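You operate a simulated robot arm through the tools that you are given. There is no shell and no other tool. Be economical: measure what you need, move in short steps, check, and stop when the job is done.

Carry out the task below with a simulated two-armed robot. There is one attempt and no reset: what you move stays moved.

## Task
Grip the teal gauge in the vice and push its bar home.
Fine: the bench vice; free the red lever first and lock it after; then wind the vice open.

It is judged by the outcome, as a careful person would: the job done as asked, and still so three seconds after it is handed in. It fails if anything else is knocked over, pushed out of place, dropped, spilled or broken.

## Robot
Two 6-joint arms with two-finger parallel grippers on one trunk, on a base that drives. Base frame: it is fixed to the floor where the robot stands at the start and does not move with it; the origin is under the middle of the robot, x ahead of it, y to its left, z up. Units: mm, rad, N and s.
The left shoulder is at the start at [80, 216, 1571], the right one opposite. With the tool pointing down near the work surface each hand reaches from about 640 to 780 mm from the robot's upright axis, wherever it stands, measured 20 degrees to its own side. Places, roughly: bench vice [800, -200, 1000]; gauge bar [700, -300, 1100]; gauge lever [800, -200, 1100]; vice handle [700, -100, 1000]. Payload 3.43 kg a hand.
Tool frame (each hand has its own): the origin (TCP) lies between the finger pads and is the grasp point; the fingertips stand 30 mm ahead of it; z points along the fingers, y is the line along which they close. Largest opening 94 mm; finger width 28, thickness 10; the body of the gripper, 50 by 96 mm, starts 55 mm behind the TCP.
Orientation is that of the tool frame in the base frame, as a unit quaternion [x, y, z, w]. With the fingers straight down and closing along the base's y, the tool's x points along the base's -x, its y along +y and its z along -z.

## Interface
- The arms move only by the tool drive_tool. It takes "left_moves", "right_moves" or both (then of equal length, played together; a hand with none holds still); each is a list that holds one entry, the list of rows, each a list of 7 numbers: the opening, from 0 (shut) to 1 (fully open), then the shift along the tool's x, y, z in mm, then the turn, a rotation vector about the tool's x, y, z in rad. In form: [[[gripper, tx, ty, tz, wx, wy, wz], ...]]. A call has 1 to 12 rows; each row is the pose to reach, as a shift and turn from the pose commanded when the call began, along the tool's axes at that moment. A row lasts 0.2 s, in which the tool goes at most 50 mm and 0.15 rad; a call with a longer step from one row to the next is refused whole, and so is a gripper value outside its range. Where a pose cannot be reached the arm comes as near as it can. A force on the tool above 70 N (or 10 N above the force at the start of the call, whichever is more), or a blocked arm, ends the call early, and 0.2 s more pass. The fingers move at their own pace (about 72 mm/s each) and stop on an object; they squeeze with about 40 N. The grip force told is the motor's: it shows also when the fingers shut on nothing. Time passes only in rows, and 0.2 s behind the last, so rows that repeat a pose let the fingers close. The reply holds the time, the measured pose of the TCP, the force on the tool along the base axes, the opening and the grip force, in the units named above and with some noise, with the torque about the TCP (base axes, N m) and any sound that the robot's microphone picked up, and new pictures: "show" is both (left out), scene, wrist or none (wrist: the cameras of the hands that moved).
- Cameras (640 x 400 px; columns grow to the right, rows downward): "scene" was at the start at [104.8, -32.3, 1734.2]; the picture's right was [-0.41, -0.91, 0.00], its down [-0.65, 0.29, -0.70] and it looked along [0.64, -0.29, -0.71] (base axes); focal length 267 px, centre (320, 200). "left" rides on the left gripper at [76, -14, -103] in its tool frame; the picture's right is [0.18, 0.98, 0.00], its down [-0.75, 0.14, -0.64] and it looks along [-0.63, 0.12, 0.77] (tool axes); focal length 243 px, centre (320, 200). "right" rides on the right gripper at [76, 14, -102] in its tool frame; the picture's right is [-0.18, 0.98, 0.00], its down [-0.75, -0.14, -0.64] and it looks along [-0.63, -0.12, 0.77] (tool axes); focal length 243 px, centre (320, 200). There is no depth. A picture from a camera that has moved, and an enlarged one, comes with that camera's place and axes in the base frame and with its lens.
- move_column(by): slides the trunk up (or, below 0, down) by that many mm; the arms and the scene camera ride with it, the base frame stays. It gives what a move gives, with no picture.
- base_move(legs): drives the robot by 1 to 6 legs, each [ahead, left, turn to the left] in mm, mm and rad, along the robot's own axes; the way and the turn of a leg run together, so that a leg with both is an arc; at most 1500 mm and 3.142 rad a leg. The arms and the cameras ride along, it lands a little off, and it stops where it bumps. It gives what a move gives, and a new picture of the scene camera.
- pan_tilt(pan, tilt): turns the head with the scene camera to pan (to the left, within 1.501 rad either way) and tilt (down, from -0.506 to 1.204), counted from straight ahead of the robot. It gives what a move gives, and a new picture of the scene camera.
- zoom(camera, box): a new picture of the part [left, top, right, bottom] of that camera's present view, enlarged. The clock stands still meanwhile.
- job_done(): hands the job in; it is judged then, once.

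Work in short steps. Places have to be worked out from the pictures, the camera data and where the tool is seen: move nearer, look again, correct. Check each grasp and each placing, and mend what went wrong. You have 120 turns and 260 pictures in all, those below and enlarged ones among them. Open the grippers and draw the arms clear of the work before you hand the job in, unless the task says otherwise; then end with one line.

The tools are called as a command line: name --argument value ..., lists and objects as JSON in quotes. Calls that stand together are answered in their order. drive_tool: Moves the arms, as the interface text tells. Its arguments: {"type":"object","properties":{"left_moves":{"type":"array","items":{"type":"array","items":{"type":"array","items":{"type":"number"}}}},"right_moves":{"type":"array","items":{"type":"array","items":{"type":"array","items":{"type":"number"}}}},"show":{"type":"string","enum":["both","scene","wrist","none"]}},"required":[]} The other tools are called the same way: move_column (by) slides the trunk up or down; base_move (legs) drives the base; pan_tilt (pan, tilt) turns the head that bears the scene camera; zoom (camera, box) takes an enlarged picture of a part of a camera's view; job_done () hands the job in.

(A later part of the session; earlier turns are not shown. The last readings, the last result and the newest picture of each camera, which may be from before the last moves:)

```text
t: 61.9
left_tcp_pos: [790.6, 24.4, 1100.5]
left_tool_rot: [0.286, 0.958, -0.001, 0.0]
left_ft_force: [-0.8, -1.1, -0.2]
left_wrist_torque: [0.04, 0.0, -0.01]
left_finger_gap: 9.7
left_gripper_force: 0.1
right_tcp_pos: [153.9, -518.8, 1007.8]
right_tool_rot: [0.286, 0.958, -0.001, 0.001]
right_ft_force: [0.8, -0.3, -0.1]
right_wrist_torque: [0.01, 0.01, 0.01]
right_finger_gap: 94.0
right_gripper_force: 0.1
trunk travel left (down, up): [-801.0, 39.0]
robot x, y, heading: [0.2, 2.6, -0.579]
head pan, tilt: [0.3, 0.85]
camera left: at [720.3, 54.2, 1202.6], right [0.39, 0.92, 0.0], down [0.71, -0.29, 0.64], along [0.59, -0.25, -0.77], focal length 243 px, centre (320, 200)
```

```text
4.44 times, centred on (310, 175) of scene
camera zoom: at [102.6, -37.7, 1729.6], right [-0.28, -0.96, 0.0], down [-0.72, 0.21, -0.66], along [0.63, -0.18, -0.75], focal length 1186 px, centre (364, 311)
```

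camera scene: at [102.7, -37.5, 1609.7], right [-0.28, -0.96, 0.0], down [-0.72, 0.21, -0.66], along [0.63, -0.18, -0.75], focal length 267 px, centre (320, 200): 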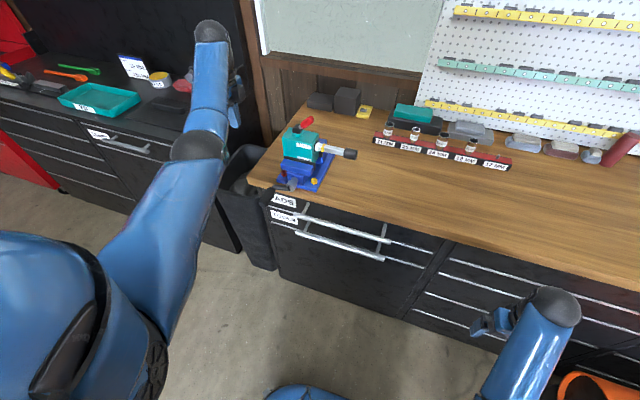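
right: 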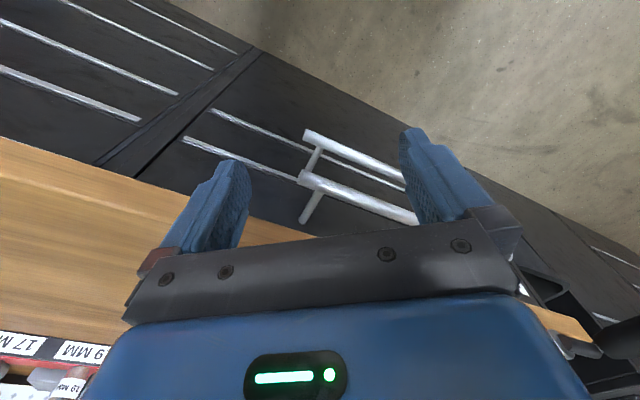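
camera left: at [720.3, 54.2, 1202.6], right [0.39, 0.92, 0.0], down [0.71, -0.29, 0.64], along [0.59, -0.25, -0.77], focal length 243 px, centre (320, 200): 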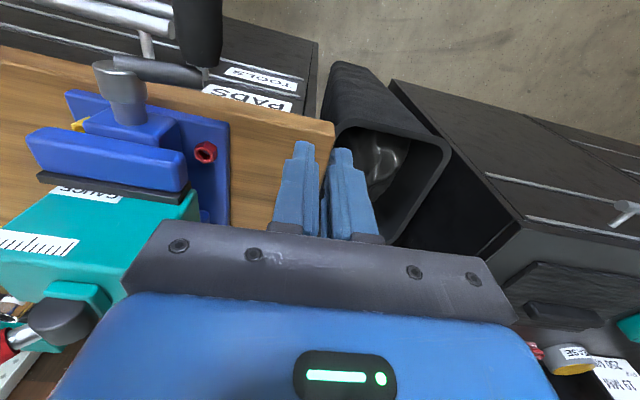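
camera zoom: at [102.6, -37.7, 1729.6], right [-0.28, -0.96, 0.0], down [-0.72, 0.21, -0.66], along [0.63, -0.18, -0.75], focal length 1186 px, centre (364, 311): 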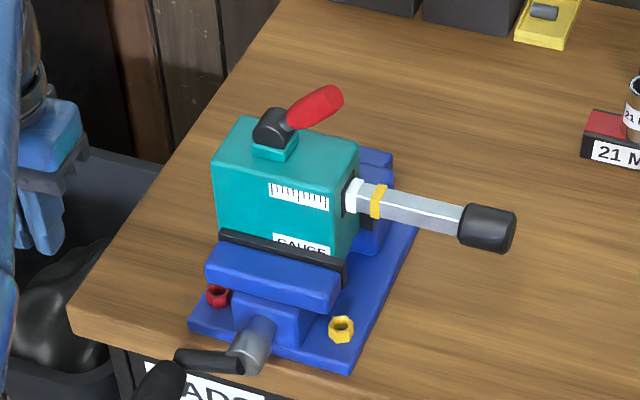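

Vice unchanged and snug. I raise the hand on the clear left side, then lower the trunk again for reach.

drive_tool --left_moves '[[[0, -15, 0, -40, 0, 0, 0], [0, -30, 0, -80, 0, 0, 0], [0, -40, 0, -100, 0, 0, 0]]]' --show "none"

move_column --by -120

```text
t: 62.7
left_tcp_pos: [824.0, 1.0, 1203.3]
left_tool_rot: [0.286, 0.958, 0.0, 0.001]
left_ft_force: [-0.7, -0.4, 0.3]
left_wrist_torque: [0.01, -0.01, -0.01]
left_finger_gap: 0.0
left_gripper_force: 32.8
right_tcp_pos: [153.3, -518.2, 1007.0]
right_tool_rot: [0.287, 0.958, 0.0, 0.0]
right_ft_force: [0.8, 0.1, -0.3]
right_wrist_torque: [-0.02, 0.01, -0.01]
right_finger_gap: 93.9
right_gripper_force: 0.2
trunk travel left (down, up): [-801.0, 39.0]
robot x, y, heading: [0.4, 1.5, -0.579]
head pan, tilt: [0.3, 0.85]
```

```text
t: 64.2
left_tcp_pos: [824.6, 1.3, 1082.6]
left_tool_rot: [0.286, 0.958, -0.001, 0.0]
left_ft_force: [0.6, 0.2, 0.2]
left_wrist_torque: [0.01, -0.06, 0.0]
left_finger_gap: 0.1
left_gripper_force: 33.2
right_tcp_pos: [154.5, -519.3, 886.6]
right_tool_rot: [0.286, 0.958, -0.001, 0.001]
right_ft_force: [-0.2, 0.2, 0.4]
right_wrist_torque: [0.0, -0.01, 0.02]
right_finger_gap: 94.2
right_gripper_force: 0.0
trunk travel left (down, up): [-681.0, 159.0]
robot x, y, heading: [-2.8, -2.0, -0.577]
head pan, tilt: [0.3, 0.85]
```

I lift to z≈1255 and cross over the lever to its right side (l≈215, a≈766).

drive_tool --left_moves '[[[0, 0, 0, -45, 0, 0, 0], [0, 0, 0, -90, 0, 0, 0], [0, -5, 0, -135, 0, 0, 0], [0, -15, 0, -172, 0, 0, 0], [0, -30, -45, -172, 0, 0, 0], [0, -45, -90, -172, 0, 0, 0], [0, -60, -135, -172, 0, 0, 0], [0, -70, -180, -172, 0, 0, 0], [0, -78, -225, -172, 0, 0, 0], [0, -78, -240, -172, 0, 0, 0]]]' --show "both"

```text
t: 66.4
left_tcp_pos: [749.2, -236.3, 1254.3]
left_tool_rot: [0.285, 0.958, 0.0, 0.0]
left_ft_force: [0.2, 0.1, 0.1]
left_wrist_torque: [0.07, 0.02, 0.02]
left_finger_gap: 0.0
left_gripper_force: 32.6
left hand out of reach, approached as far as the arm can: row 2, 3, 8, 9, 10
right_tcp_pos: [154.0, -518.4, 886.3]
right_tool_rot: [0.286, 0.958, 0.001, 0.001]
right_ft_force: [-0.4, -0.3, 0.0]
right_wrist_torque: [0.03, -0.01, 0.01]
right_finger_gap: 93.9
right_gripper_force: 0.0
trunk travel left (down, up): [-681.0, 159.0]
robot x, y, heading: [-1.7, -0.3, -0.577]
head pan, tilt: [0.3, 0.85]
camera scene: at [101.5, -37.6, 1609.7], right [-0.28, -0.96, 0.0], down [-0.72, 0.21, -0.66], along [0.63, -0.18, -0.75], focal length 267 px, centre (320, 200)
camera left: at [677.9, -206.3, 1355.2], right [0.38, 0.92, 0.0], down [0.71, -0.29, 0.64], along [0.59, -0.25, -0.77], focal length 243 px, centre (320, 200)
```

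scene: 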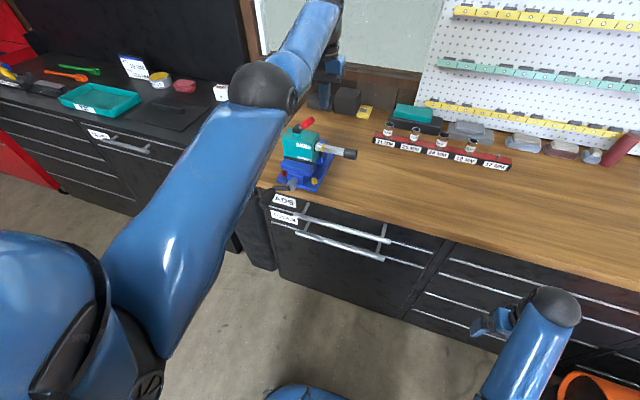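
left: 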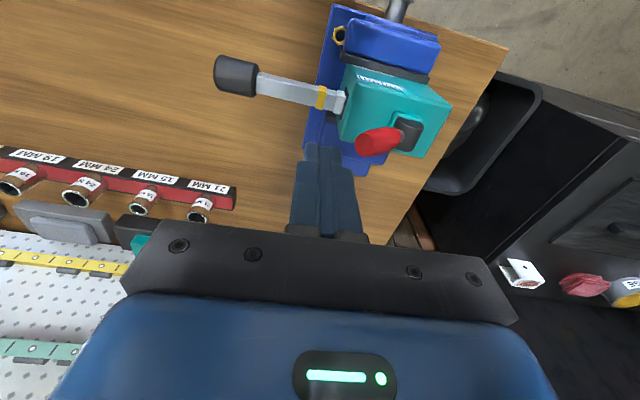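

Lever tip is at a≈759, l≈257, z≈1180, in line with the fingers. I lower to z≈1193 and push the lever left gently to near vertical.

drive_tool --left_moves '[[[0, 0, 0, 30, 0, 0, 0], [0, 0, 0, 61, 0, 0, 0], [0, 0, 15, 61, 0, 0, 0], [0, 0, 30, 61, 0, 0, 0], [0, 0, 42, 61, 0, 0, 0], [0, 0, 52, 61, 0, 0, 0]]]' --show "wrist"

zoom --camera "scene" --box '[250, 90, 370, 180]'

```text
t: 67.8
left_tcp_pos: [774.5, -192.6, 1192.9]
left_tool_rot: [0.284, 0.959, 0.003, -0.002]
left_ft_force: [-9.9, -2.9, 12.8]
left_wrist_torque: [0.05, -0.19, -0.06]
left_finger_gap: 0.1
left_gripper_force: 33.0
left hand out of reach, approached as far as the arm can: row 2, 3, 4, 5
right_tcp_pos: [151.3, -521.7, 885.6]
right_tool_rot: [0.285, 0.958, 0.001, 0.003]
right_ft_force: [0.7, -0.6, -0.1]
right_wrist_torque: [0.03, 0.01, -0.02]
right_finger_gap: 94.0
right_gripper_force: 0.1
trunk travel left (down, up): [-681.0, 159.0]
robot x, y, heading: [0.8, -5.1, -0.577]
head pan, tilt: [0.3, 0.85]
camera left: at [704.3, -163.0, 1294.9], right [0.38, 0.92, 0.01], down [0.71, -0.3, 0.64], along [0.59, -0.24, -0.77], focal length 243 px, centre (320, 200)
```

left: 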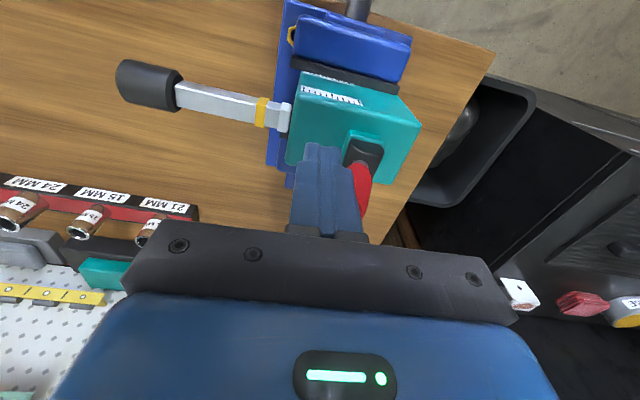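

```text
4.44 times, centred on (310, 135) of scene
camera zoom: at [94.6, -41.9, 1609.9], right [-0.28, -0.96, 0.0], down [-0.72, 0.21, -0.66], along [0.64, -0.18, -0.75], focal length 1186 px, centre (364, 489)
```

zoom: 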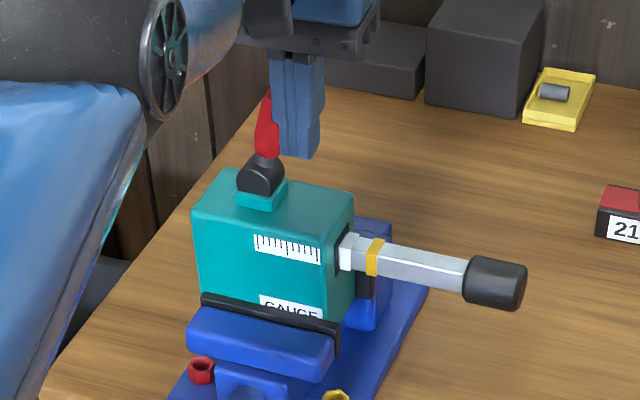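

The lever is about vertical with only ~10 N applied and the gauge stays level. Knob centre ≈ (a 757, l 125, z 1083), its right end at l≈102. I move the hand right, past the knob, at this height.

drive_tool --left_moves '[[[0, 0, -40, 0, 0, 0, 0], [0, 0, -80, 0, 0, 0, 0], [0, 0, -120, 0, 0, 0, 0], [0, 0, -160, 0, 0, 0, 0], [0, 0, -200, 0, 0, 0, 0]]]' --show "none"

move_column --by -80

drive_tool --left_moves '[[[0, 0, 0, 10, 0, 0, 0], [0, 0, 0, 22, 0, 0, 0]]]' --show "both"

```text
t: 69.0
left_tcp_pos: [660.4, -355.6, 1191.1]
left_tool_rot: [0.286, 0.958, 0.0, 0.002]
left_ft_force: [-1.0, -0.6, -0.2]
left_wrist_torque: [0.04, 0.01, 0.0]
left_finger_gap: 0.0
left_gripper_force: 32.5
left hand out of reach, approached as far as the arm can: row 1, 2, 5
right_tcp_pos: [153.3, -521.6, 886.0]
right_tool_rot: [0.287, 0.958, 0.0, 0.002]
right_ft_force: [-0.3, 1.0, -0.3]
right_wrist_torque: [0.05, 0.01, -0.02]
right_finger_gap: 93.9
right_gripper_force: 0.1
trunk travel left (down, up): [-681.0, 159.0]
robot x, y, heading: [-3.0, -0.2, -0.577]
head pan, tilt: [0.3, 0.85]
```

```text
t: 70.2
left_tcp_pos: [662.5, -352.5, 1112.2]
left_tool_rot: [0.286, 0.958, 0.0, 0.001]
left_ft_force: [-0.6, 0.2, 0.3]
left_wrist_torque: [-0.02, 0.0, 0.02]
left_finger_gap: 0.1
left_gripper_force: 32.8
right_tcp_pos: [153.8, -519.1, 807.3]
right_tool_rot: [0.286, 0.958, -0.001, 0.001]
right_ft_force: [-0.1, 0.7, 0.2]
right_wrist_torque: [0.01, 0.0, -0.01]
right_finger_gap: 93.8
right_gripper_force: 0.0
trunk travel left (down, up): [-601.0, 239.0]
robot x, y, heading: [0.7, -0.4, -0.579]
head pan, tilt: [0.3, 0.85]
```

```text
t: 70.8
left_tcp_pos: [663.0, -352.3, 1088.3]
left_tool_rot: [0.287, 0.958, 0.0, 0.001]
left_ft_force: [-0.3, 0.2, -0.7]
left_wrist_torque: [-0.03, -0.01, 0.05]
left_finger_gap: 0.0
left_gripper_force: 32.7
right_tcp_pos: [153.5, -518.0, 806.4]
right_tool_rot: [0.287, 0.958, 0.0, 0.0]
right_ft_force: [0.1, -0.7, 0.3]
right_wrist_torque: [-0.01, -0.01, 0.05]
right_finger_gap: 94.1
right_gripper_force: 0.1
trunk travel left (down, up): [-601.0, 239.0]
robot x, y, heading: [0.5, 2.4, -0.587]
head pan, tilt: [0.3, 0.85]
camera scene: at [101.4, -37.8, 1529.7], right [-0.28, -0.96, 0.0], down [-0.72, 0.21, -0.66], along [0.63, -0.18, -0.75], focal length 267 px, centre (320, 200)
camera left: at [590.9, -321.8, 1190.6], right [0.39, 0.92, 0.0], down [0.71, -0.29, 0.64], along [0.59, -0.25, -0.77], focal length 243 px, centre (320, 200)
```

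scene: 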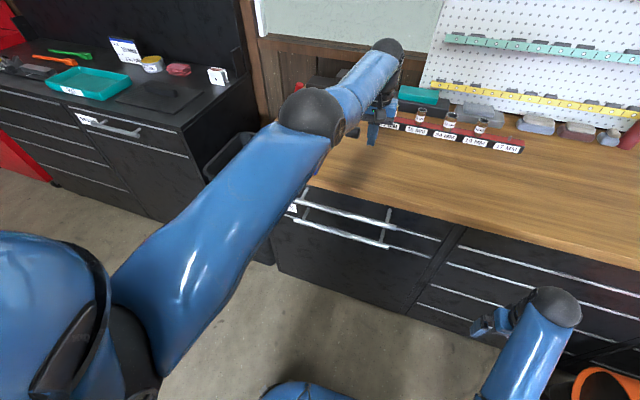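
left: 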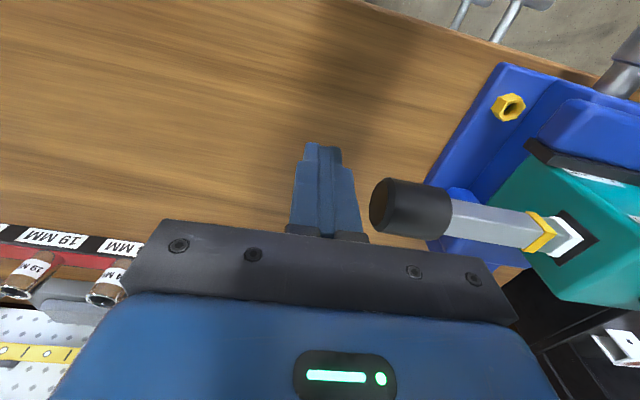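

The fingers are just right of the knob (knob axis ≈10 mm further ahead). I shift ahead 9 mm and begin pushing left slowly.

drive_tool --left_moves '[[[0, -9, 0, 0, 0, 0, 0], [0, -9, 10, 0, 0, 0, 0], [0, -9, 20, 0, 0, 0, 0], [0, -9, 30, 0, 0, 0, 0], [0, -9, 40, 0, 0, 0, 0]]]' --show "wrist"

```text
t: 72.0
left_tcp_pos: [690.8, -324.8, 1089.6]
left_tool_rot: [0.287, 0.958, 0.0, 0.0]
left_ft_force: [-3.2, -2.7, -0.4]
left_wrist_torque: [0.04, 0.01, -0.07]
left_finger_gap: 0.0
left_gripper_force: 33.0
left hand out of reach, approached as far as the arm can: row 1, 2, 3
right_tcp_pos: [152.9, -518.1, 806.8]
right_tool_rot: [0.287, 0.958, 0.0, 0.001]
right_ft_force: [0.3, 1.0, -0.1]
right_wrist_torque: [0.0, 0.02, -0.01]
right_finger_gap: 94.2
right_gripper_force: 0.0
trunk travel left (down, up): [-601.0, 239.0]
robot x, y, heading: [0.6, 0.0, -0.584]
head pan, tilt: [0.3, 0.85]
camera left: at [619.6, -293.5, 1191.5], right [0.39, 0.92, 0.0], down [0.71, -0.29, 0.64], along [0.59, -0.25, -0.77], focal length 243 px, centre (320, 200)
```

left: 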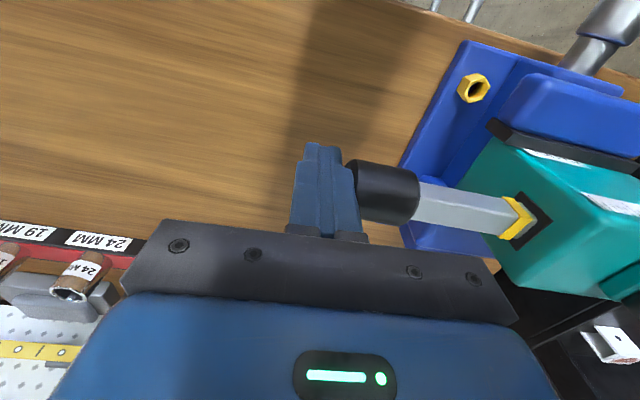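

The bar slides in freely (~4 N), with no movement of the gauge. I keep pushing in small steps toward the stop.

drive_tool --left_moves '[[[0, 0, 8, 0, 0, 0, 0], [0, 0, 16, 0, 0, 0, 0], [0, 0, 24, 0, 0, 0, 0]]]' --show "wrist"

```text
t: 72.8
left_tcp_pos: [704.5, -303.5, 1090.7]
left_tool_rot: [0.286, 0.958, 0.0, 0.001]
left_ft_force: [0.1, -4.4, 0.2]
left_wrist_torque: [-0.01, -0.02, -0.1]
left_finger_gap: 0.0
left_gripper_force: 33.0
right_tcp_pos: [153.6, -518.8, 806.4]
right_tool_rot: [0.286, 0.958, 0.0, 0.001]
right_ft_force: [-0.1, -0.2, 0.3]
right_wrist_torque: [0.0, 0.0, 0.0]
right_finger_gap: 94.1
right_gripper_force: 0.1
trunk travel left (down, up): [-601.0, 239.0]
robot x, y, heading: [-3.4, -0.6, -0.582]
head pan, tilt: [0.3, 0.85]
camera left: at [633.8, -274.1, 1191.8], right [0.39, 0.92, 0.0], down [0.71, -0.29, 0.64], along [0.59, -0.25, -0.77], focal length 243 px, centre (320, 200)
```

left: 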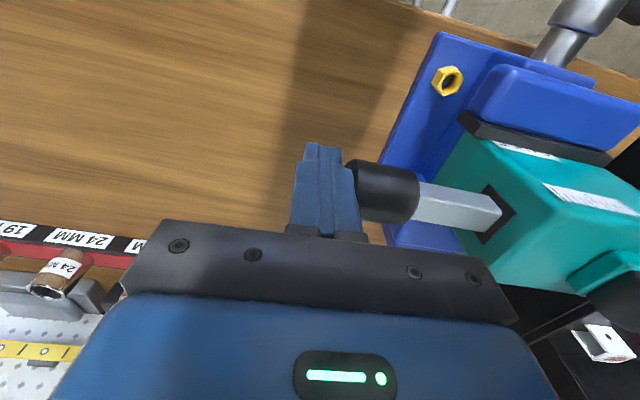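

The yellow mark has gone in and it's still sliding at ~4 N. I continue toward the end stop.

drive_tool --left_moves '[[[0, 0, 8, 0, 0, 0, 0], [0, 0, 16, 0, 0, 0, 0], [0, 0, 24, 0, 0, 0, 0]]]' --show "wrist"

```text
t: 73.5
left_tcp_pos: [708.2, -298.3, 1089.8]
left_tool_rot: [0.293, 0.956, 0.0, 0.001]
left_ft_force: [-22.7, -36.2, -1.0]
left_wrist_torque: [0.05, -0.02, -0.61]
left_finger_gap: 0.4
left_gripper_force: 32.8
right_tcp_pos: [147.4, -524.4, 802.8]
right_tool_rot: [0.289, 0.957, 0.004, 0.002]
right_ft_force: [-0.3, 0.2, -0.8]
right_wrist_torque: [0.02, 0.04, -0.01]
right_finger_gap: 94.1
right_gripper_force: 0.1
trunk travel left (down, up): [-601.0, 239.0]
robot x, y, heading: [2.4, -1.8, -0.579]
head pan, tilt: [0.3, 0.85]
camera left: at [637.5, -267.4, 1191.8], right [0.4, 0.92, 0.0], down [0.7, -0.31, 0.64], along [0.59, -0.26, -0.77], focal length 243 px, centre (320, 200)
```

left: 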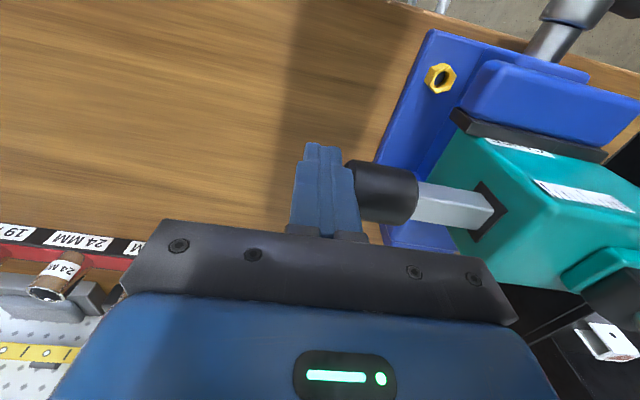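

The force jumped to ~42 N: the bar hit its end stop, home. I back off to the right and check.

drive_tool --left_moves '[[[0, 0, -10, 0, 0, 0, 0], [0, 0, -35, 0, 0, 0, 0], [0, 0, -60, 0, 0, 0, 0]]]' --show "wrist"

zoom --camera "left" --box '[360, 50, 640, 330]'

```text
t: 74.3
left_tcp_pos: [684.1, -329.8, 1088.1]
left_tool_rot: [0.284, 0.959, 0.002, 0.003]
left_ft_force: [0.2, -0.2, 0.6]
left_wrist_torque: [-0.01, 0.03, 0.02]
left_finger_gap: 0.1
left_gripper_force: 32.5
right_tcp_pos: [153.6, -519.8, 806.7]
right_tool_rot: [0.285, 0.958, 0.001, 0.002]
right_ft_force: [0.2, 0.1, 0.2]
right_wrist_torque: [0.02, -0.03, 0.0]
right_finger_gap: 94.0
right_gripper_force: 0.0
trunk travel left (down, up): [-601.0, 239.0]
robot x, y, heading: [-2.3, -0.2, -0.583]
head pan, tilt: [0.3, 0.85]
camera left: at [612.5, -301.2, 1190.3], right [0.38, 0.92, 0.0], down [0.71, -0.29, 0.64], along [0.6, -0.24, -0.76], focal length 243 px, centre (320, 200)
```

left: 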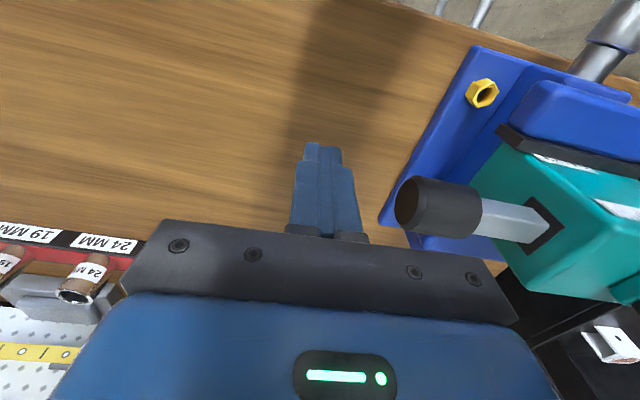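

```text
1.43 times, centred on (500, 190) of left
camera zoom: at [612.5, -301.2, 1190.3], right [0.38, 0.92, 0.0], down [0.71, -0.29, 0.64], along [0.6, -0.24, -0.76], focal length 347 px, centre (63, 214)
```

zoom: 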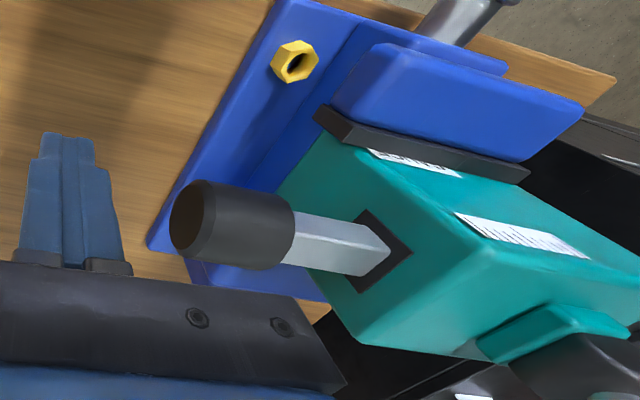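

The bar stays home. Now the lever must be locked: I raise the trunk 80 mm and the hand to z≈1258, cross left over the lever, to push it down to the right.

move_column --by 80

drive_tool --left_moves '[[[0, 0, 0, -45, 0, 0, 0], [0, 0, 0, -92, 0, 0, 0], [0, 0, 45, -92, 0, 0, 0], [0, 0, 90, -92, 0, 0, 0], [0, 0, 135, -92, 0, 0, 0], [0, 0, 180, -92, 0, 0, 0], [0, 0, 225, -92, 0, 0, 0], [0, 0, 250, -92, 0, 0, 0]]]' --show "both"

```text
t: 75.5
left_tcp_pos: [684.9, -330.7, 1167.3]
left_tool_rot: [0.285, 0.958, 0.0, 0.001]
left_ft_force: [-0.6, -0.3, -0.5]
left_wrist_torque: [0.03, -0.02, 0.0]
left_finger_gap: 0.1
left_gripper_force: 33.6
right_tcp_pos: [153.2, -517.9, 886.7]
right_tool_rot: [0.287, 0.958, -0.001, 0.0]
right_ft_force: [1.1, -0.1, -0.7]
right_wrist_torque: [0.02, -0.02, 0.01]
right_finger_gap: 94.0
right_gripper_force: 0.0
trunk travel left (down, up): [-681.0, 159.0]
robot x, y, heading: [-0.9, -0.2, -0.587]
head pan, tilt: [0.3, 0.85]
```

```text
t: 77.3
left_tcp_pos: [812.1, -115.7, 1257.2]
left_tool_rot: [0.286, 0.958, -0.001, 0.001]
left_ft_force: [0.1, 0.6, 0.2]
left_wrist_torque: [0.04, 0.02, 0.01]
left_finger_gap: 0.2
left_gripper_force: 33.6
left hand out of reach, approached as far as the arm can: row 1, 2, 3, 6, 7, 8
right_tcp_pos: [154.4, -519.4, 886.7]
right_tool_rot: [0.286, 0.958, -0.001, 0.001]
right_ft_force: [1.2, 0.0, -0.5]
right_wrist_torque: [-0.01, 0.0, -0.01]
right_finger_gap: 94.1
right_gripper_force: 0.1
trunk travel left (down, up): [-681.0, 159.0]
robot x, y, heading: [0.8, -1.0, -0.579]
head pan, tilt: [0.3, 0.85]
camera scene: at [101.6, -36.8, 1609.7], right [-0.28, -0.96, 0.0], down [-0.72, 0.21, -0.66], along [0.63, -0.18, -0.75], focal length 267 px, centre (320, 200)
camera left: at [740.1, -85.2, 1359.6], right [0.39, 0.92, 0.0], down [0.71, -0.29, 0.64], along [0.59, -0.25, -0.76], focal length 243 px, centre (320, 200)
```

scene: 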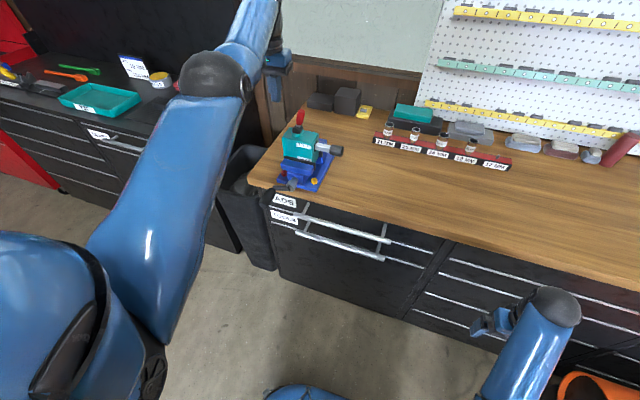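
left: 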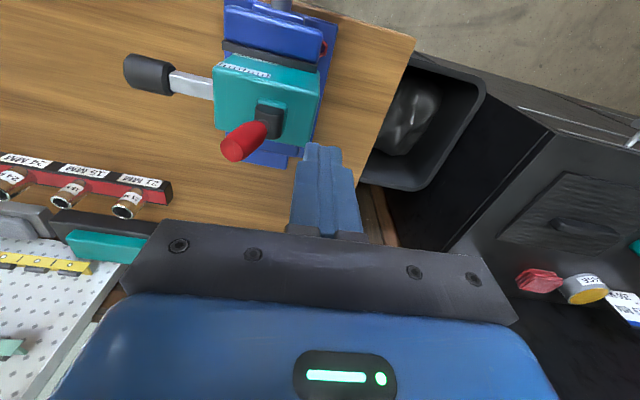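

zoom --camera "scene" --box '[250, 90, 370, 180]'

```text
4.44 times, centred on (310, 135) of scene
camera zoom: at [101.6, -36.8, 1609.7], right [-0.28, -0.96, 0.0], down [-0.72, 0.21, -0.66], along [0.63, -0.18, -0.75], focal length 1186 px, centre (364, 489)
```

zoom: 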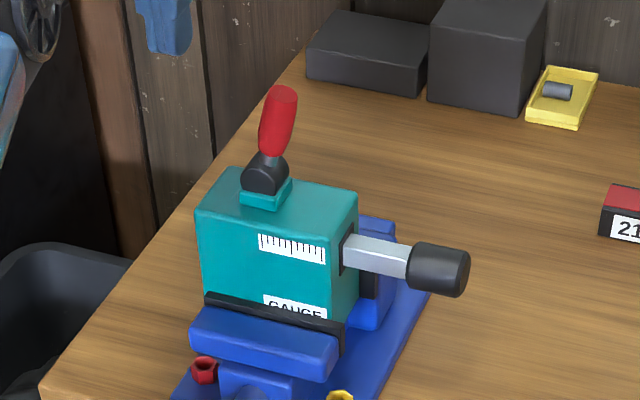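

Bar is home, gauge level, lever almost upright. I lower to z≈1190 left of the lever and move ahead to line up with it (a≈758).

drive_tool --left_moves '[[[0, -5, 0, 35, 0, 0, 0], [0, -10, 0, 66, 0, 0, 0], [0, -16, 0, 66, 0, 0, 0]]]' --show "wrist"

```text
t: 78.1
left_tcp_pos: [818.1, -121.9, 1193.2]
left_tool_rot: [0.286, 0.958, -0.001, 0.002]
left_ft_force: [1.0, 0.5, -0.1]
left_wrist_torque: [0.03, 0.01, 0.0]
left_finger_gap: 0.3
left_gripper_force: 33.4
left hand out of reach, approached as far as the arm can: row 3
right_tcp_pos: [152.3, -518.0, 887.3]
right_tool_rot: [0.287, 0.958, -0.001, 0.001]
right_ft_force: [0.5, -0.7, -0.6]
right_wrist_torque: [-0.01, -0.02, -0.01]
right_finger_gap: 94.1
right_gripper_force: 0.1
trunk travel left (down, up): [-681.0, 159.0]
robot x, y, heading: [-3.5, 1.0, -0.579]
head pan, tilt: [0.3, 0.85]
camera left: at [745.7, -91.0, 1294.5], right [0.39, 0.92, 0.0], down [0.71, -0.29, 0.64], along [0.59, -0.25, -0.76], focal length 243 px, centre (320, 200)
```

left: 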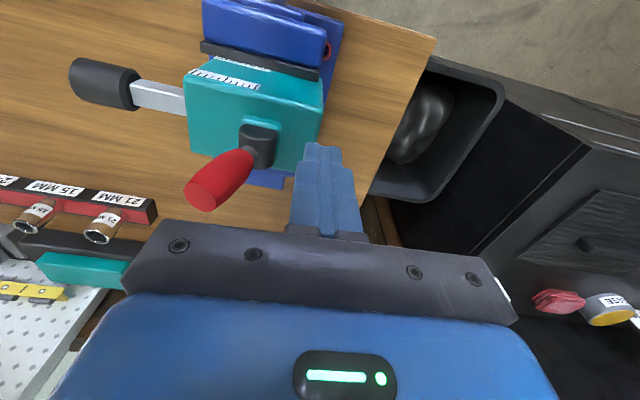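

Fingers are in line with the lever. I push right in small steps to tip it over.

drive_tool --left_moves '[[[0, 0, -12, 0, 0, 0, 0], [0, 0, -24, 0, 0, 0, 0], [0, 0, -36, 0, 0, 0, 0], [0, 0, -48, 0, 0, 0, 0], [0, 0, -60, 0, 0, 0, 0], [0, 0, -72, 0, 0, 0, 0]]]' --show "wrist"

zoom --camera "scene" --box '[250, 90, 370, 180]'

```text
t: 79.5
left_tcp_pos: [783.5, -187.6, 1193.5]
left_tool_rot: [0.287, 0.958, -0.001, 0.001]
left_ft_force: [-0.5, -0.1, -0.7]
left_wrist_torque: [-0.01, -0.01, 0.0]
left_finger_gap: 0.0
left_gripper_force: 32.7
left hand out of reach, approached as far as the arm can: row 3, 4, 5, 6
right_tcp_pos: [153.4, -519.2, 885.2]
right_tool_rot: [0.287, 0.958, -0.001, 0.0]
right_ft_force: [-0.2, 0.5, 0.4]
right_wrist_torque: [0.0, -0.02, -0.03]
right_finger_gap: 93.9
right_gripper_force: 0.1
trunk travel left (down, up): [-681.0, 159.0]
robot x, y, heading: [-0.7, -0.8, -0.581]
head pan, tilt: [0.3, 0.85]
camera left: at [712.2, -157.2, 1294.9], right [0.39, 0.92, 0.0], down [0.71, -0.29, 0.64], along [0.59, -0.25, -0.77], focal length 243 px, centre (320, 200)
```

left: 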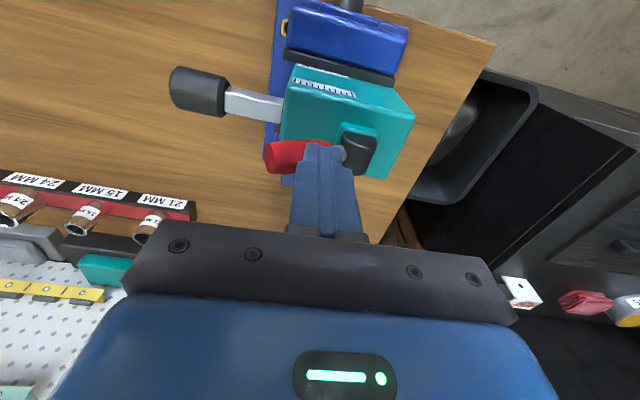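

```text
4.44 times, centred on (310, 135) of scene
camera zoom: at [100.7, -38.5, 1609.7], right [-0.28, -0.96, 0.0], down [-0.72, 0.21, -0.66], along [0.63, -0.18, -0.75], focal length 1186 px, centre (364, 489)
```

zoom: 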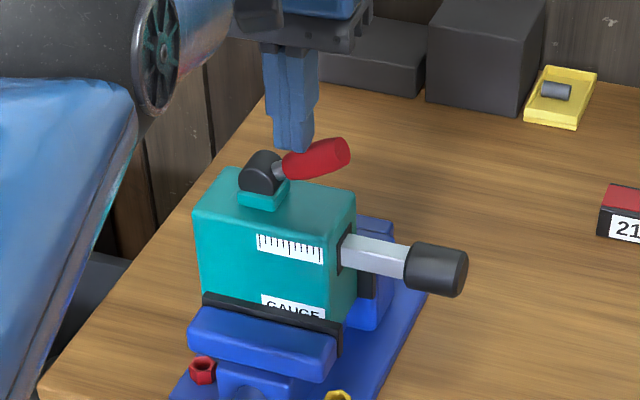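

Lever is down to ~25°. I go over its end (l≈248) and press it down to horizontal.

drive_tool --left_moves '[[[0, 0, 0, -16, 0, 0, 0], [0, -6, -25, -16, 0, 0, 0], [0, -6, -25, 0, 0, 0, 0], [0, -6, -25, 10, 0, 0, 0], [0, -6, -25, 18, 0, 0, 0], [0, -6, -25, 24, 0, 0, 0]]]' --show "wrist"

zoom --camera "scene" --box '[250, 90, 370, 180]'

```text
t: 80.9
left_tcp_pos: [773.6, -211.4, 1178.2]
left_tool_rot: [0.285, 0.959, -0.001, 0.009]
left_ft_force: [4.9, -2.8, 36.5]
left_wrist_torque: [-0.21, -0.2, 0.01]
left_finger_gap: 0.0
left_gripper_force: 32.5
left hand out of reach, approached as far as the arm can: row 3
right_tcp_pos: [151.2, -518.4, 887.6]
right_tool_rot: [0.286, 0.958, 0.0, 0.003]
right_ft_force: [-0.1, 0.1, -0.6]
right_wrist_torque: [-0.01, -0.01, -0.02]
right_finger_gap: 94.2
right_gripper_force: 0.0
trunk travel left (down, up): [-681.0, 159.0]
robot x, y, heading: [1.3, 0.3, -0.581]
head pan, tilt: [0.3, 0.85]
camera left: at [701.0, -178.7, 1278.7], right [0.38, 0.92, 0.0], down [0.7, -0.29, 0.66], along [0.61, -0.25, -0.75], focal length 243 px, centre (320, 200)
```

left: 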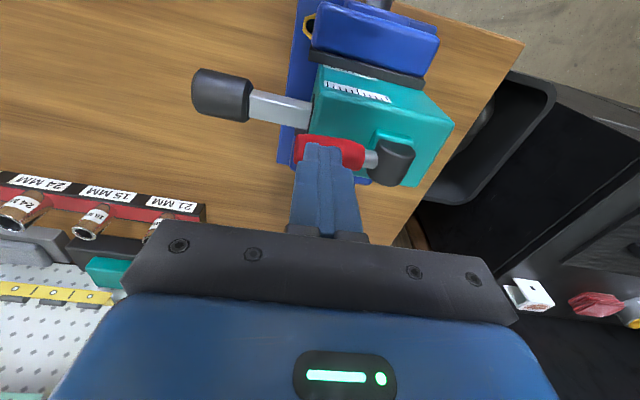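

```text
4.44 times, centred on (310, 135) of scene
camera zoom: at [95.5, -36.8, 1610.8], right [-0.28, -0.96, 0.0], down [-0.72, 0.21, -0.66], along [0.64, -0.18, -0.75], focal length 1186 px, centre (364, 489)
```

zoom: 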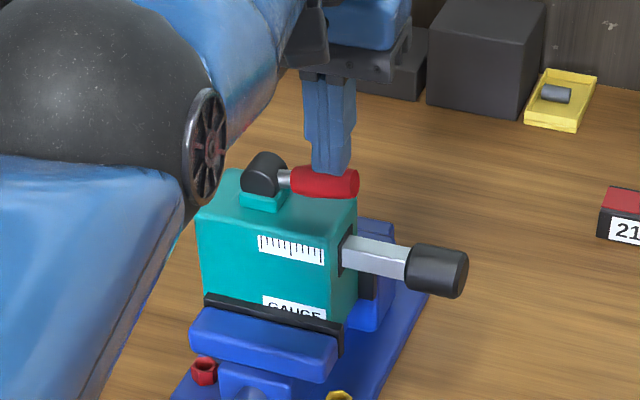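

The lever is horizontal as at the start, 36 N. I press a bit more to be sure it is locked, then lift off.

drive_tool --left_moves '[[[0, 0, 0, 4, 0, 0, 0], [0, 0, 0, 6, 0, 0, 0]]]' --show "none"

drive_tool --left_moves '[[[0, 0, 0, -40, 0, 0, 0], [0, 0, 0, -85, 0, 0, 0], [0, 15, 45, -85, 0, 0, 0], [0, 30, 90, -85, 0, 0, 0], [0, 45, 135, -85, 0, 0, 0], [0, 60, 180, -85, 0, 0, 0], [0, 75, 210, -85, 0, 0, 0]]]' --show "wrist"

zoom --camera "scene" --box '[250, 90, 370, 180]'

```text
t: 81.5
left_tcp_pos: [773.4, -209.4, 1177.7]
left_tool_rot: [0.285, 0.958, -0.003, 0.013]
left_ft_force: [8.6, -3.3, 52.1]
left_wrist_torque: [-0.29, -0.35, 0.08]
left_finger_gap: 0.0
left_gripper_force: 33.2
right_tcp_pos: [149.8, -517.2, 888.7]
right_tool_rot: [0.287, 0.958, 0.0, 0.004]
right_ft_force: [0.2, 0.1, -0.1]
right_wrist_torque: [0.01, -0.01, 0.0]
right_finger_gap: 94.1
right_gripper_force: 0.2
trunk travel left (down, up): [-681.0, 159.0]
robot x, y, heading: [0.4, 0.6, -0.581]
head pan, tilt: [0.3, 0.85]
```

```text
t: 83.1
left_tcp_pos: [845.6, 6.6, 1248.8]
left_tool_rot: [0.287, 0.958, -0.002, 0.0]
left_ft_force: [0.4, -0.8, -0.4]
left_wrist_torque: [0.01, 0.01, 0.05]
left_finger_gap: 0.1
left_gripper_force: 33.1
left hand out of reach, approached as far as the arm can: row 2, 4, 5, 6, 7
right_tcp_pos: [155.2, -518.6, 886.6]
right_tool_rot: [0.286, 0.958, -0.001, 0.0]
right_ft_force: [0.1, 0.2, 0.4]
right_wrist_torque: [0.0, -0.01, 0.01]
right_finger_gap: 93.7
right_gripper_force: 0.1
trunk travel left (down, up): [-681.0, 159.0]
robot x, y, heading: [2.6, 4.4, -0.578]
head pan, tilt: [0.3, 0.85]
camera left: at [775.8, 36.6, 1351.1], right [0.39, 0.92, 0.0], down [0.71, -0.29, 0.64], along [0.59, -0.25, -0.77], focal length 243 px, centre (320, 200)
```

left: 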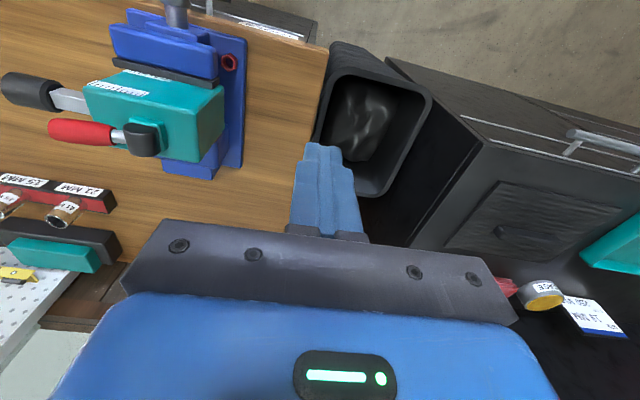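

```text
4.44 times, centred on (310, 135) of scene
camera zoom: at [102.9, -35.8, 1609.6], right [-0.28, -0.96, 0.0], down [-0.72, 0.21, -0.66], along [0.63, -0.18, -0.75], focal length 1186 px, centre (364, 489)
```

zoom: 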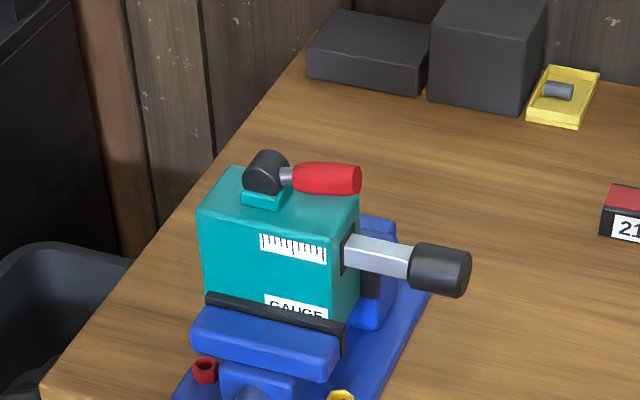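

Lever locked, bar home, gauge level. Now back to the crank: trunk up 120 mm, hand over to the grip.

move_column --by 120

drive_tool --left_moves '[[[0, 0, 0, 45, 0, 0, 0], [0, 10, 0, 90, 0, 0, 0], [0, 20, 0, 135, 0, 0, 0], [0, 35, 0, 180, 0, 0, 0], [0, 50, 0, 220, 0, 0, 0], [1, 70, 0, 255, 0, 0, 0], [1, 90, 0, 280, 0, 0, 0], [1, 105, -10, 290, 0, 0, 0]]]' --show "wrist"

```text
t: 84.6
left_tcp_pos: [845.6, 4.7, 1370.7]
left_tool_rot: [0.286, 0.958, -0.002, 0.0]
left_ft_force: [-0.2, -0.1, -0.8]
left_wrist_torque: [0.02, 0.0, -0.04]
left_finger_gap: 0.2
left_gripper_force: 32.6
right_tcp_pos: [153.0, -518.6, 1007.0]
right_tool_rot: [0.287, 0.958, -0.001, 0.001]
right_ft_force: [-0.4, 0.5, 0.7]
right_wrist_torque: [0.01, -0.01, 0.02]
right_finger_gap: 93.9
right_gripper_force: 0.1
trunk travel left (down, up): [-801.0, 39.0]
robot x, y, heading: [-0.2, -0.7, -0.582]
head pan, tilt: [0.3, 0.85]
```

```text
t: 86.4
left_tcp_pos: [826.6, 43.1, 1057.1]
left_tool_rot: [0.287, 0.958, -0.002, -0.002]
left_ft_force: [0.6, 1.1, -0.4]
left_wrist_torque: [-0.03, -0.03, 0.0]
left_finger_gap: 94.1
left_gripper_force: 0.0
left hand out of reach, approached as far as the arm can: row 1, 2, 3, 4, 5, 6, 7, 8
right_tcp_pos: [154.4, -517.6, 1005.5]
right_tool_rot: [0.287, 0.958, -0.001, 0.001]
right_ft_force: [0.4, 0.9, -0.5]
right_wrist_torque: [0.0, -0.01, -0.03]
right_finger_gap: 94.1
right_gripper_force: 0.0
trunk travel left (down, up): [-801.0, 39.0]
robot x, y, heading: [-3.0, 0.5, -0.581]
head pan, tilt: [0.3, 0.85]
camera left: at [756.2, 72.4, 1159.4], right [0.39, 0.92, 0.0], down [0.71, -0.29, 0.64], along [0.59, -0.25, -0.77], focal length 243 px, centre (320, 200)
```

left: 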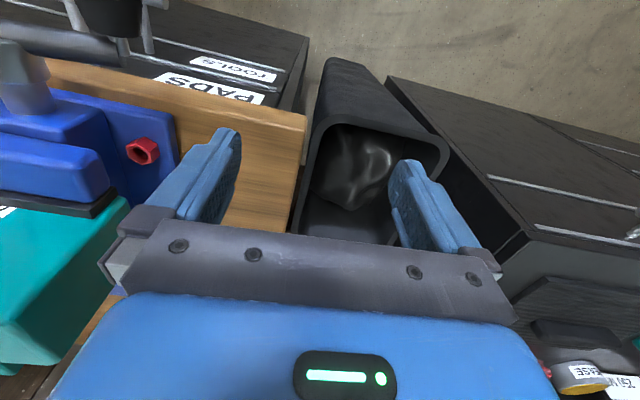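

I move back and right over the grip, then look before descending.

drive_tool --left_moves '[[[1, 25, -20, 0, 0, 0, 0], [1, 50, -50, 0, 0, 0, 0], [1, 72, -90, 0, 0, 0, 0], [1, 77, -137, 0, 0, 0, 0], [1, 77, -137, 10, 0, 0, 0]]]' --show "wrist"

```text
t: 87.6
left_tcp_pos: [795.4, -42.2, 1017.8]
left_tool_rot: [0.284, 0.959, -0.002, 0.001]
left_ft_force: [8.7, 10.7, 7.8]
left_wrist_torque: [-0.4, 0.19, 0.24]
left_finger_gap: 86.0
left_gripper_force: 0.1
left hand out of reach, approached as far as the arm can: row 1, 2, 3, 4, 5
right_tcp_pos: [156.1, -514.3, 1008.7]
right_tool_rot: [0.286, 0.958, -0.003, 0.001]
right_ft_force: [0.8, 0.6, 0.3]
right_wrist_torque: [-0.03, -0.01, 0.0]
right_finger_gap: 94.0
right_gripper_force: 0.1
trunk travel left (down, up): [-801.0, 39.0]
robot x, y, heading: [1.1, 0.2, -0.585]
head pan, tilt: [0.3, 0.85]
camera left: at [724.5, -10.7, 1119.9], right [0.38, 0.92, 0.0], down [0.71, -0.29, 0.64], along [0.59, -0.25, -0.77], focal length 243 px, centre (320, 200)
```

left: 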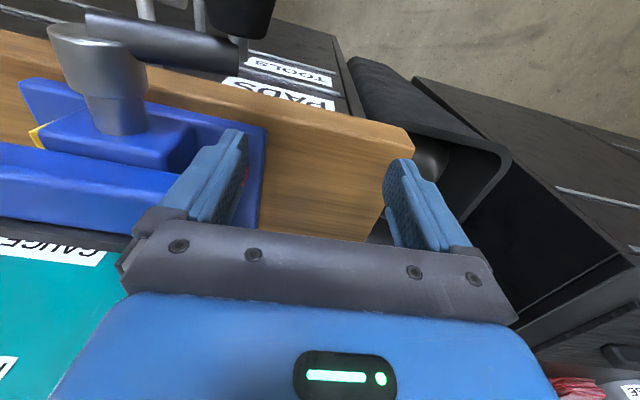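

The commanded pose drifted out of reach (too close in), so the hand ended at a≈688, l≈401 with a finger lightly touching the vice's left end (~15 N). I bring the command back to a reachable pose up and to the left.

drive_tool --left_moves '[[[1, -20, 45, 0, 0, 0, 0], [1, -55, 80, 0, 0, 0, 0], [1, -95, 110, 0, 0, 0, 0], [1, -135, 130, 0, 0, 0, 0], [1, -165, 140, 0, 0, 0, 0]]]' --show "both"

zoom --camera "scene" --box '[250, 130, 370, 220]'

```text
t: 88.8
left_tcp_pos: [819.0, 2.1, 1046.5]
left_tool_rot: [0.287, 0.958, -0.001, -0.001]
left_ft_force: [-0.4, -0.8, 0.6]
left_wrist_torque: [-0.01, 0.0, 0.0]
left_finger_gap: 94.0
left_gripper_force: 0.1
left hand out of reach, approached as far as the arm can: row 1, 2, 3, 4, 5
right_tcp_pos: [153.4, -518.6, 1006.2]
right_tool_rot: [0.286, 0.958, -0.001, 0.002]
right_ft_force: [0.2, -0.4, -0.7]
right_wrist_torque: [0.01, 0.01, 0.01]
right_finger_gap: 94.1
right_gripper_force: 0.1
trunk travel left (down, up): [-801.0, 39.0]
robot x, y, heading: [-0.5, -3.9, -0.58]
head pan, tilt: [0.3, 0.85]
camera scene: at [100.8, -37.5, 1729.7], right [-0.28, -0.96, 0.0], down [-0.72, 0.21, -0.66], along [0.63, -0.18, -0.75], focal length 267 px, centre (320, 200)
camera left: at [747.3, 33.1, 1148.2], right [0.39, 0.92, 0.0], down [0.71, -0.29, 0.64], along [0.59, -0.25, -0.77], focal length 243 px, centre (320, 200)
```

scene: 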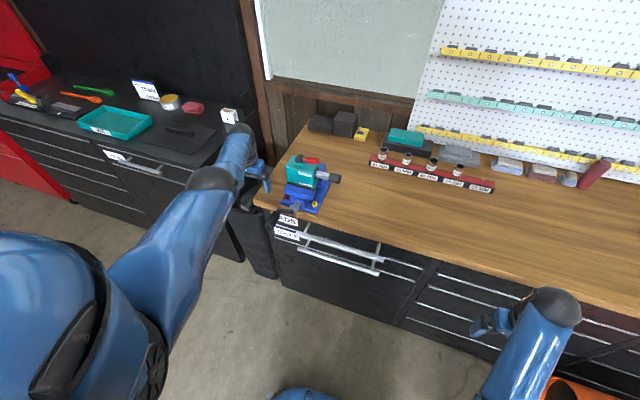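
left: 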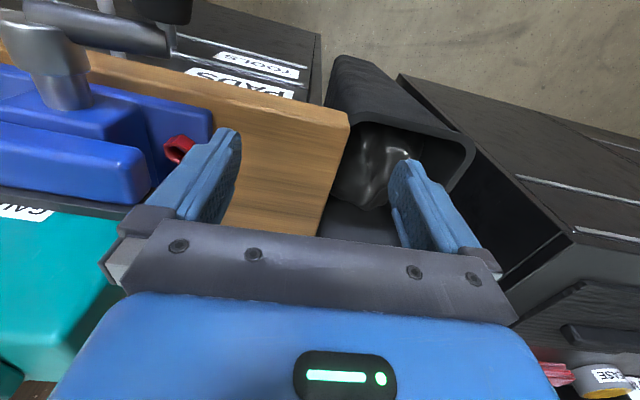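

```text
4.44 times, centred on (310, 175) of scene
camera zoom: at [100.8, -37.5, 1729.7], right [-0.28, -0.96, 0.0], down [-0.72, 0.21, -0.66], along [0.63, -0.18, -0.75], focal length 1186 px, centre (364, 311)
```

zoom: 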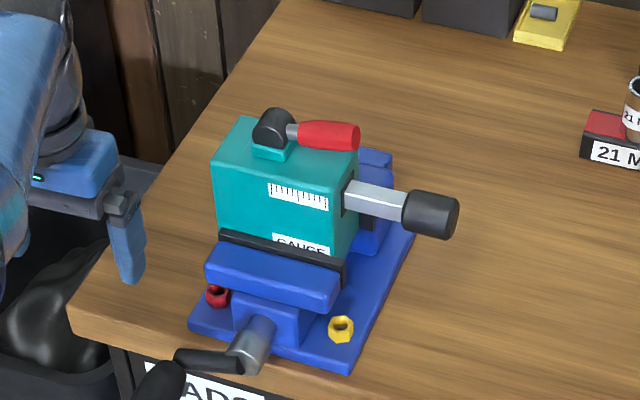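

The vice is untouched. The arm seems stuck near a joint limit; I go up to a pose that was fine earlier (z≈1200) to recover a good posture.

drive_tool --left_moves '[[[1, 0, 0, -40, 0, 0, 0], [1, 0, 0, -80, 0, 0, 0], [1, 0, -5, -120, 0, 0, 0], [1, 0, -10, -140, 0, 0, 0], [1, 0, -10, -140, 0, 0, 0]]]' --show "none"

```text
t: 90.0
left_tcp_pos: [807.4, -6.8, 1185.7]
left_tool_rot: [0.287, 0.958, -0.001, -0.001]
left_ft_force: [0.9, -0.5, 0.2]
left_wrist_torque: [-0.03, -0.02, 0.01]
left_finger_gap: 94.3
left_gripper_force: 0.1
right_tcp_pos: [153.4, -518.3, 1005.5]
right_tool_rot: [0.287, 0.958, 0.0, 0.001]
right_ft_force: [1.0, -0.1, -1.3]
right_wrist_torque: [0.01, -0.03, 0.0]
right_finger_gap: 93.5
right_gripper_force: 0.1
trunk travel left (down, up): [-801.0, 39.0]
robot x, y, heading: [2.5, 0.6, -0.579]
head pan, tilt: [0.3, 0.85]
```

Reached without trouble. Now I descend back along the earlier good path toward (a 640, l 450, z 1100).

drive_tool --left_moves '[[[1, 10, 3, 0, 0, 0, 0], [1, 20, 6, 25, 0, 0, 0], [1, 30, 9, 55, 0, 0, 0], [1, 40, 10, 85, 0, 0, 0]]]' --show "none"

```text
t: 91.0
left_tcp_pos: [780.6, 21.9, 1098.7]
left_tool_rot: [0.287, 0.958, -0.001, 0.0]
left_ft_force: [0.2, -0.7, -0.6]
left_wrist_torque: [-0.04, 0.0, 0.0]
left_finger_gap: 94.2
left_gripper_force: 0.0
right_tcp_pos: [153.8, -518.5, 1006.4]
right_tool_rot: [0.287, 0.958, 0.0, 0.001]
right_ft_force: [0.1, 0.4, 0.2]
right_wrist_torque: [-0.02, 0.0, 0.01]
right_finger_gap: 94.1
right_gripper_force: 0.0
trunk travel left (down, up): [-801.0, 39.0]
robot x, y, heading: [0.4, -0.7, -0.575]
head pan, tilt: [0.3, 0.85]
```

Good. I continue to the grip, descend and close on it.

drive_tool --left_moves '[[[1, 20, -8, 4, 0, 0, 0], [1, 37, -15, 8, 0, 0, 0], [1, 43, -55, 24, 0, 0, 0], [1, 49, -93, 44, 0, 0, 0], [1, 49, -93, 80, 0, 0, 0], [1, 49, -93, 118, 0, 0, 0], [0, 49, -93, 118, 0, 0, 0], [0, 49, -93, 118, 0, 0, 0], [0, 49, -93, 118, 0, 0, 0]]]' --show "wrist"

```text
t: 93.0
left_tcp_pos: [685.6, -28.9, 981.3]
left_tool_rot: [0.287, 0.958, -0.001, 0.0]
left_ft_force: [-1.1, -0.9, -1.1]
left_wrist_torque: [-0.07, -0.11, -0.74]
left_finger_gap: 36.1
left_gripper_force: 45.5
right_tcp_pos: [152.4, -518.9, 1006.6]
right_tool_rot: [0.286, 0.958, 0.0, 0.001]
right_ft_force: [-0.2, 0.2, 0.1]
right_wrist_torque: [0.03, -0.01, 0.04]
right_finger_gap: 94.3
right_gripper_force: 0.0
trunk travel left (down, up): [-801.0, 39.0]
robot x, y, heading: [-3.3, -1.5, -0.585]
head pan, tilt: [0.3, 0.85]
camera left: at [614.1, 2.1, 1082.5], right [0.39, 0.92, 0.0], down [0.71, -0.3, 0.64], along [0.59, -0.25, -0.77], focal length 243 px, centre (320, 200)
```

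left: 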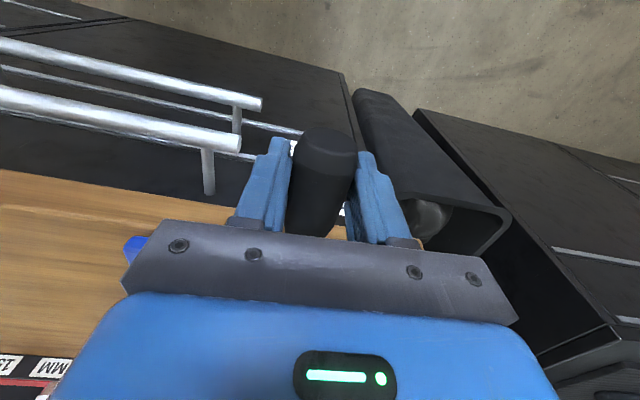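

Gripped. Now I wind counter-clockwise (350° down and round to 50°).

drive_tool --left_moves '[[[0, 0, -10, 24, 0, 0, 0], [0, 0, -29.1, 41.6, 0, 0, 0], [0, 0, -53.9, 49.4, 0, 0, 0], [0, 0, -79.6, 46, 0, 0, 0], [0, 0, -101.5, 32, 0, 0, 0], [0, 0, -115.5, 10.1, 0, 0, 0], [0, 0, -118.9, -15.6, 0, 0, 0], [0, 0, -111.1, -40.4, 0, 0, 0], [0, 0, -93.5, -59.5, 0, 0, 0], [0, 0, -69.5, -69.5, 0, 0, 0], [0, 0, -43.6, -68.4, 0, 0, 0], [0, 0, -20.5, -56.4, 0, 0, 0]]]' --show "none"

zoom --camera "scene" --box '[250, 130, 370, 220]'

```text
t: 95.6
left_tcp_pos: [681.2, -35.6, 1033.3]
left_tool_rot: [0.283, 0.959, -0.001, 0.0]
left_ft_force: [5.0, 20.6, 10.1]
left_wrist_torque: [0.12, -0.05, -0.93]
left_finger_gap: 36.1
left_gripper_force: 44.6
right_tcp_pos: [157.3, -513.9, 1008.7]
right_tool_rot: [0.285, 0.959, -0.004, 0.001]
right_ft_force: [0.7, -0.5, 0.4]
right_wrist_torque: [-0.03, 0.03, -0.03]
right_finger_gap: 94.2
right_gripper_force: 0.2
trunk travel left (down, up): [-801.0, 39.0]
robot x, y, heading: [2.7, 5.7, -0.58]
head pan, tilt: [0.3, 0.85]
```

```text
4.44 times, centred on (310, 175) of scene
camera zoom: at [105.1, -29.7, 1729.3], right [-0.27, -0.96, 0.0], down [-0.72, 0.2, -0.66], along [0.63, -0.18, -0.75], focal length 1186 px, centre (364, 311)
```

zoom: 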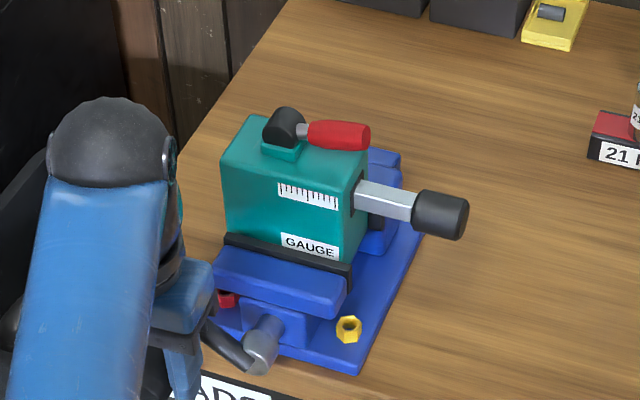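

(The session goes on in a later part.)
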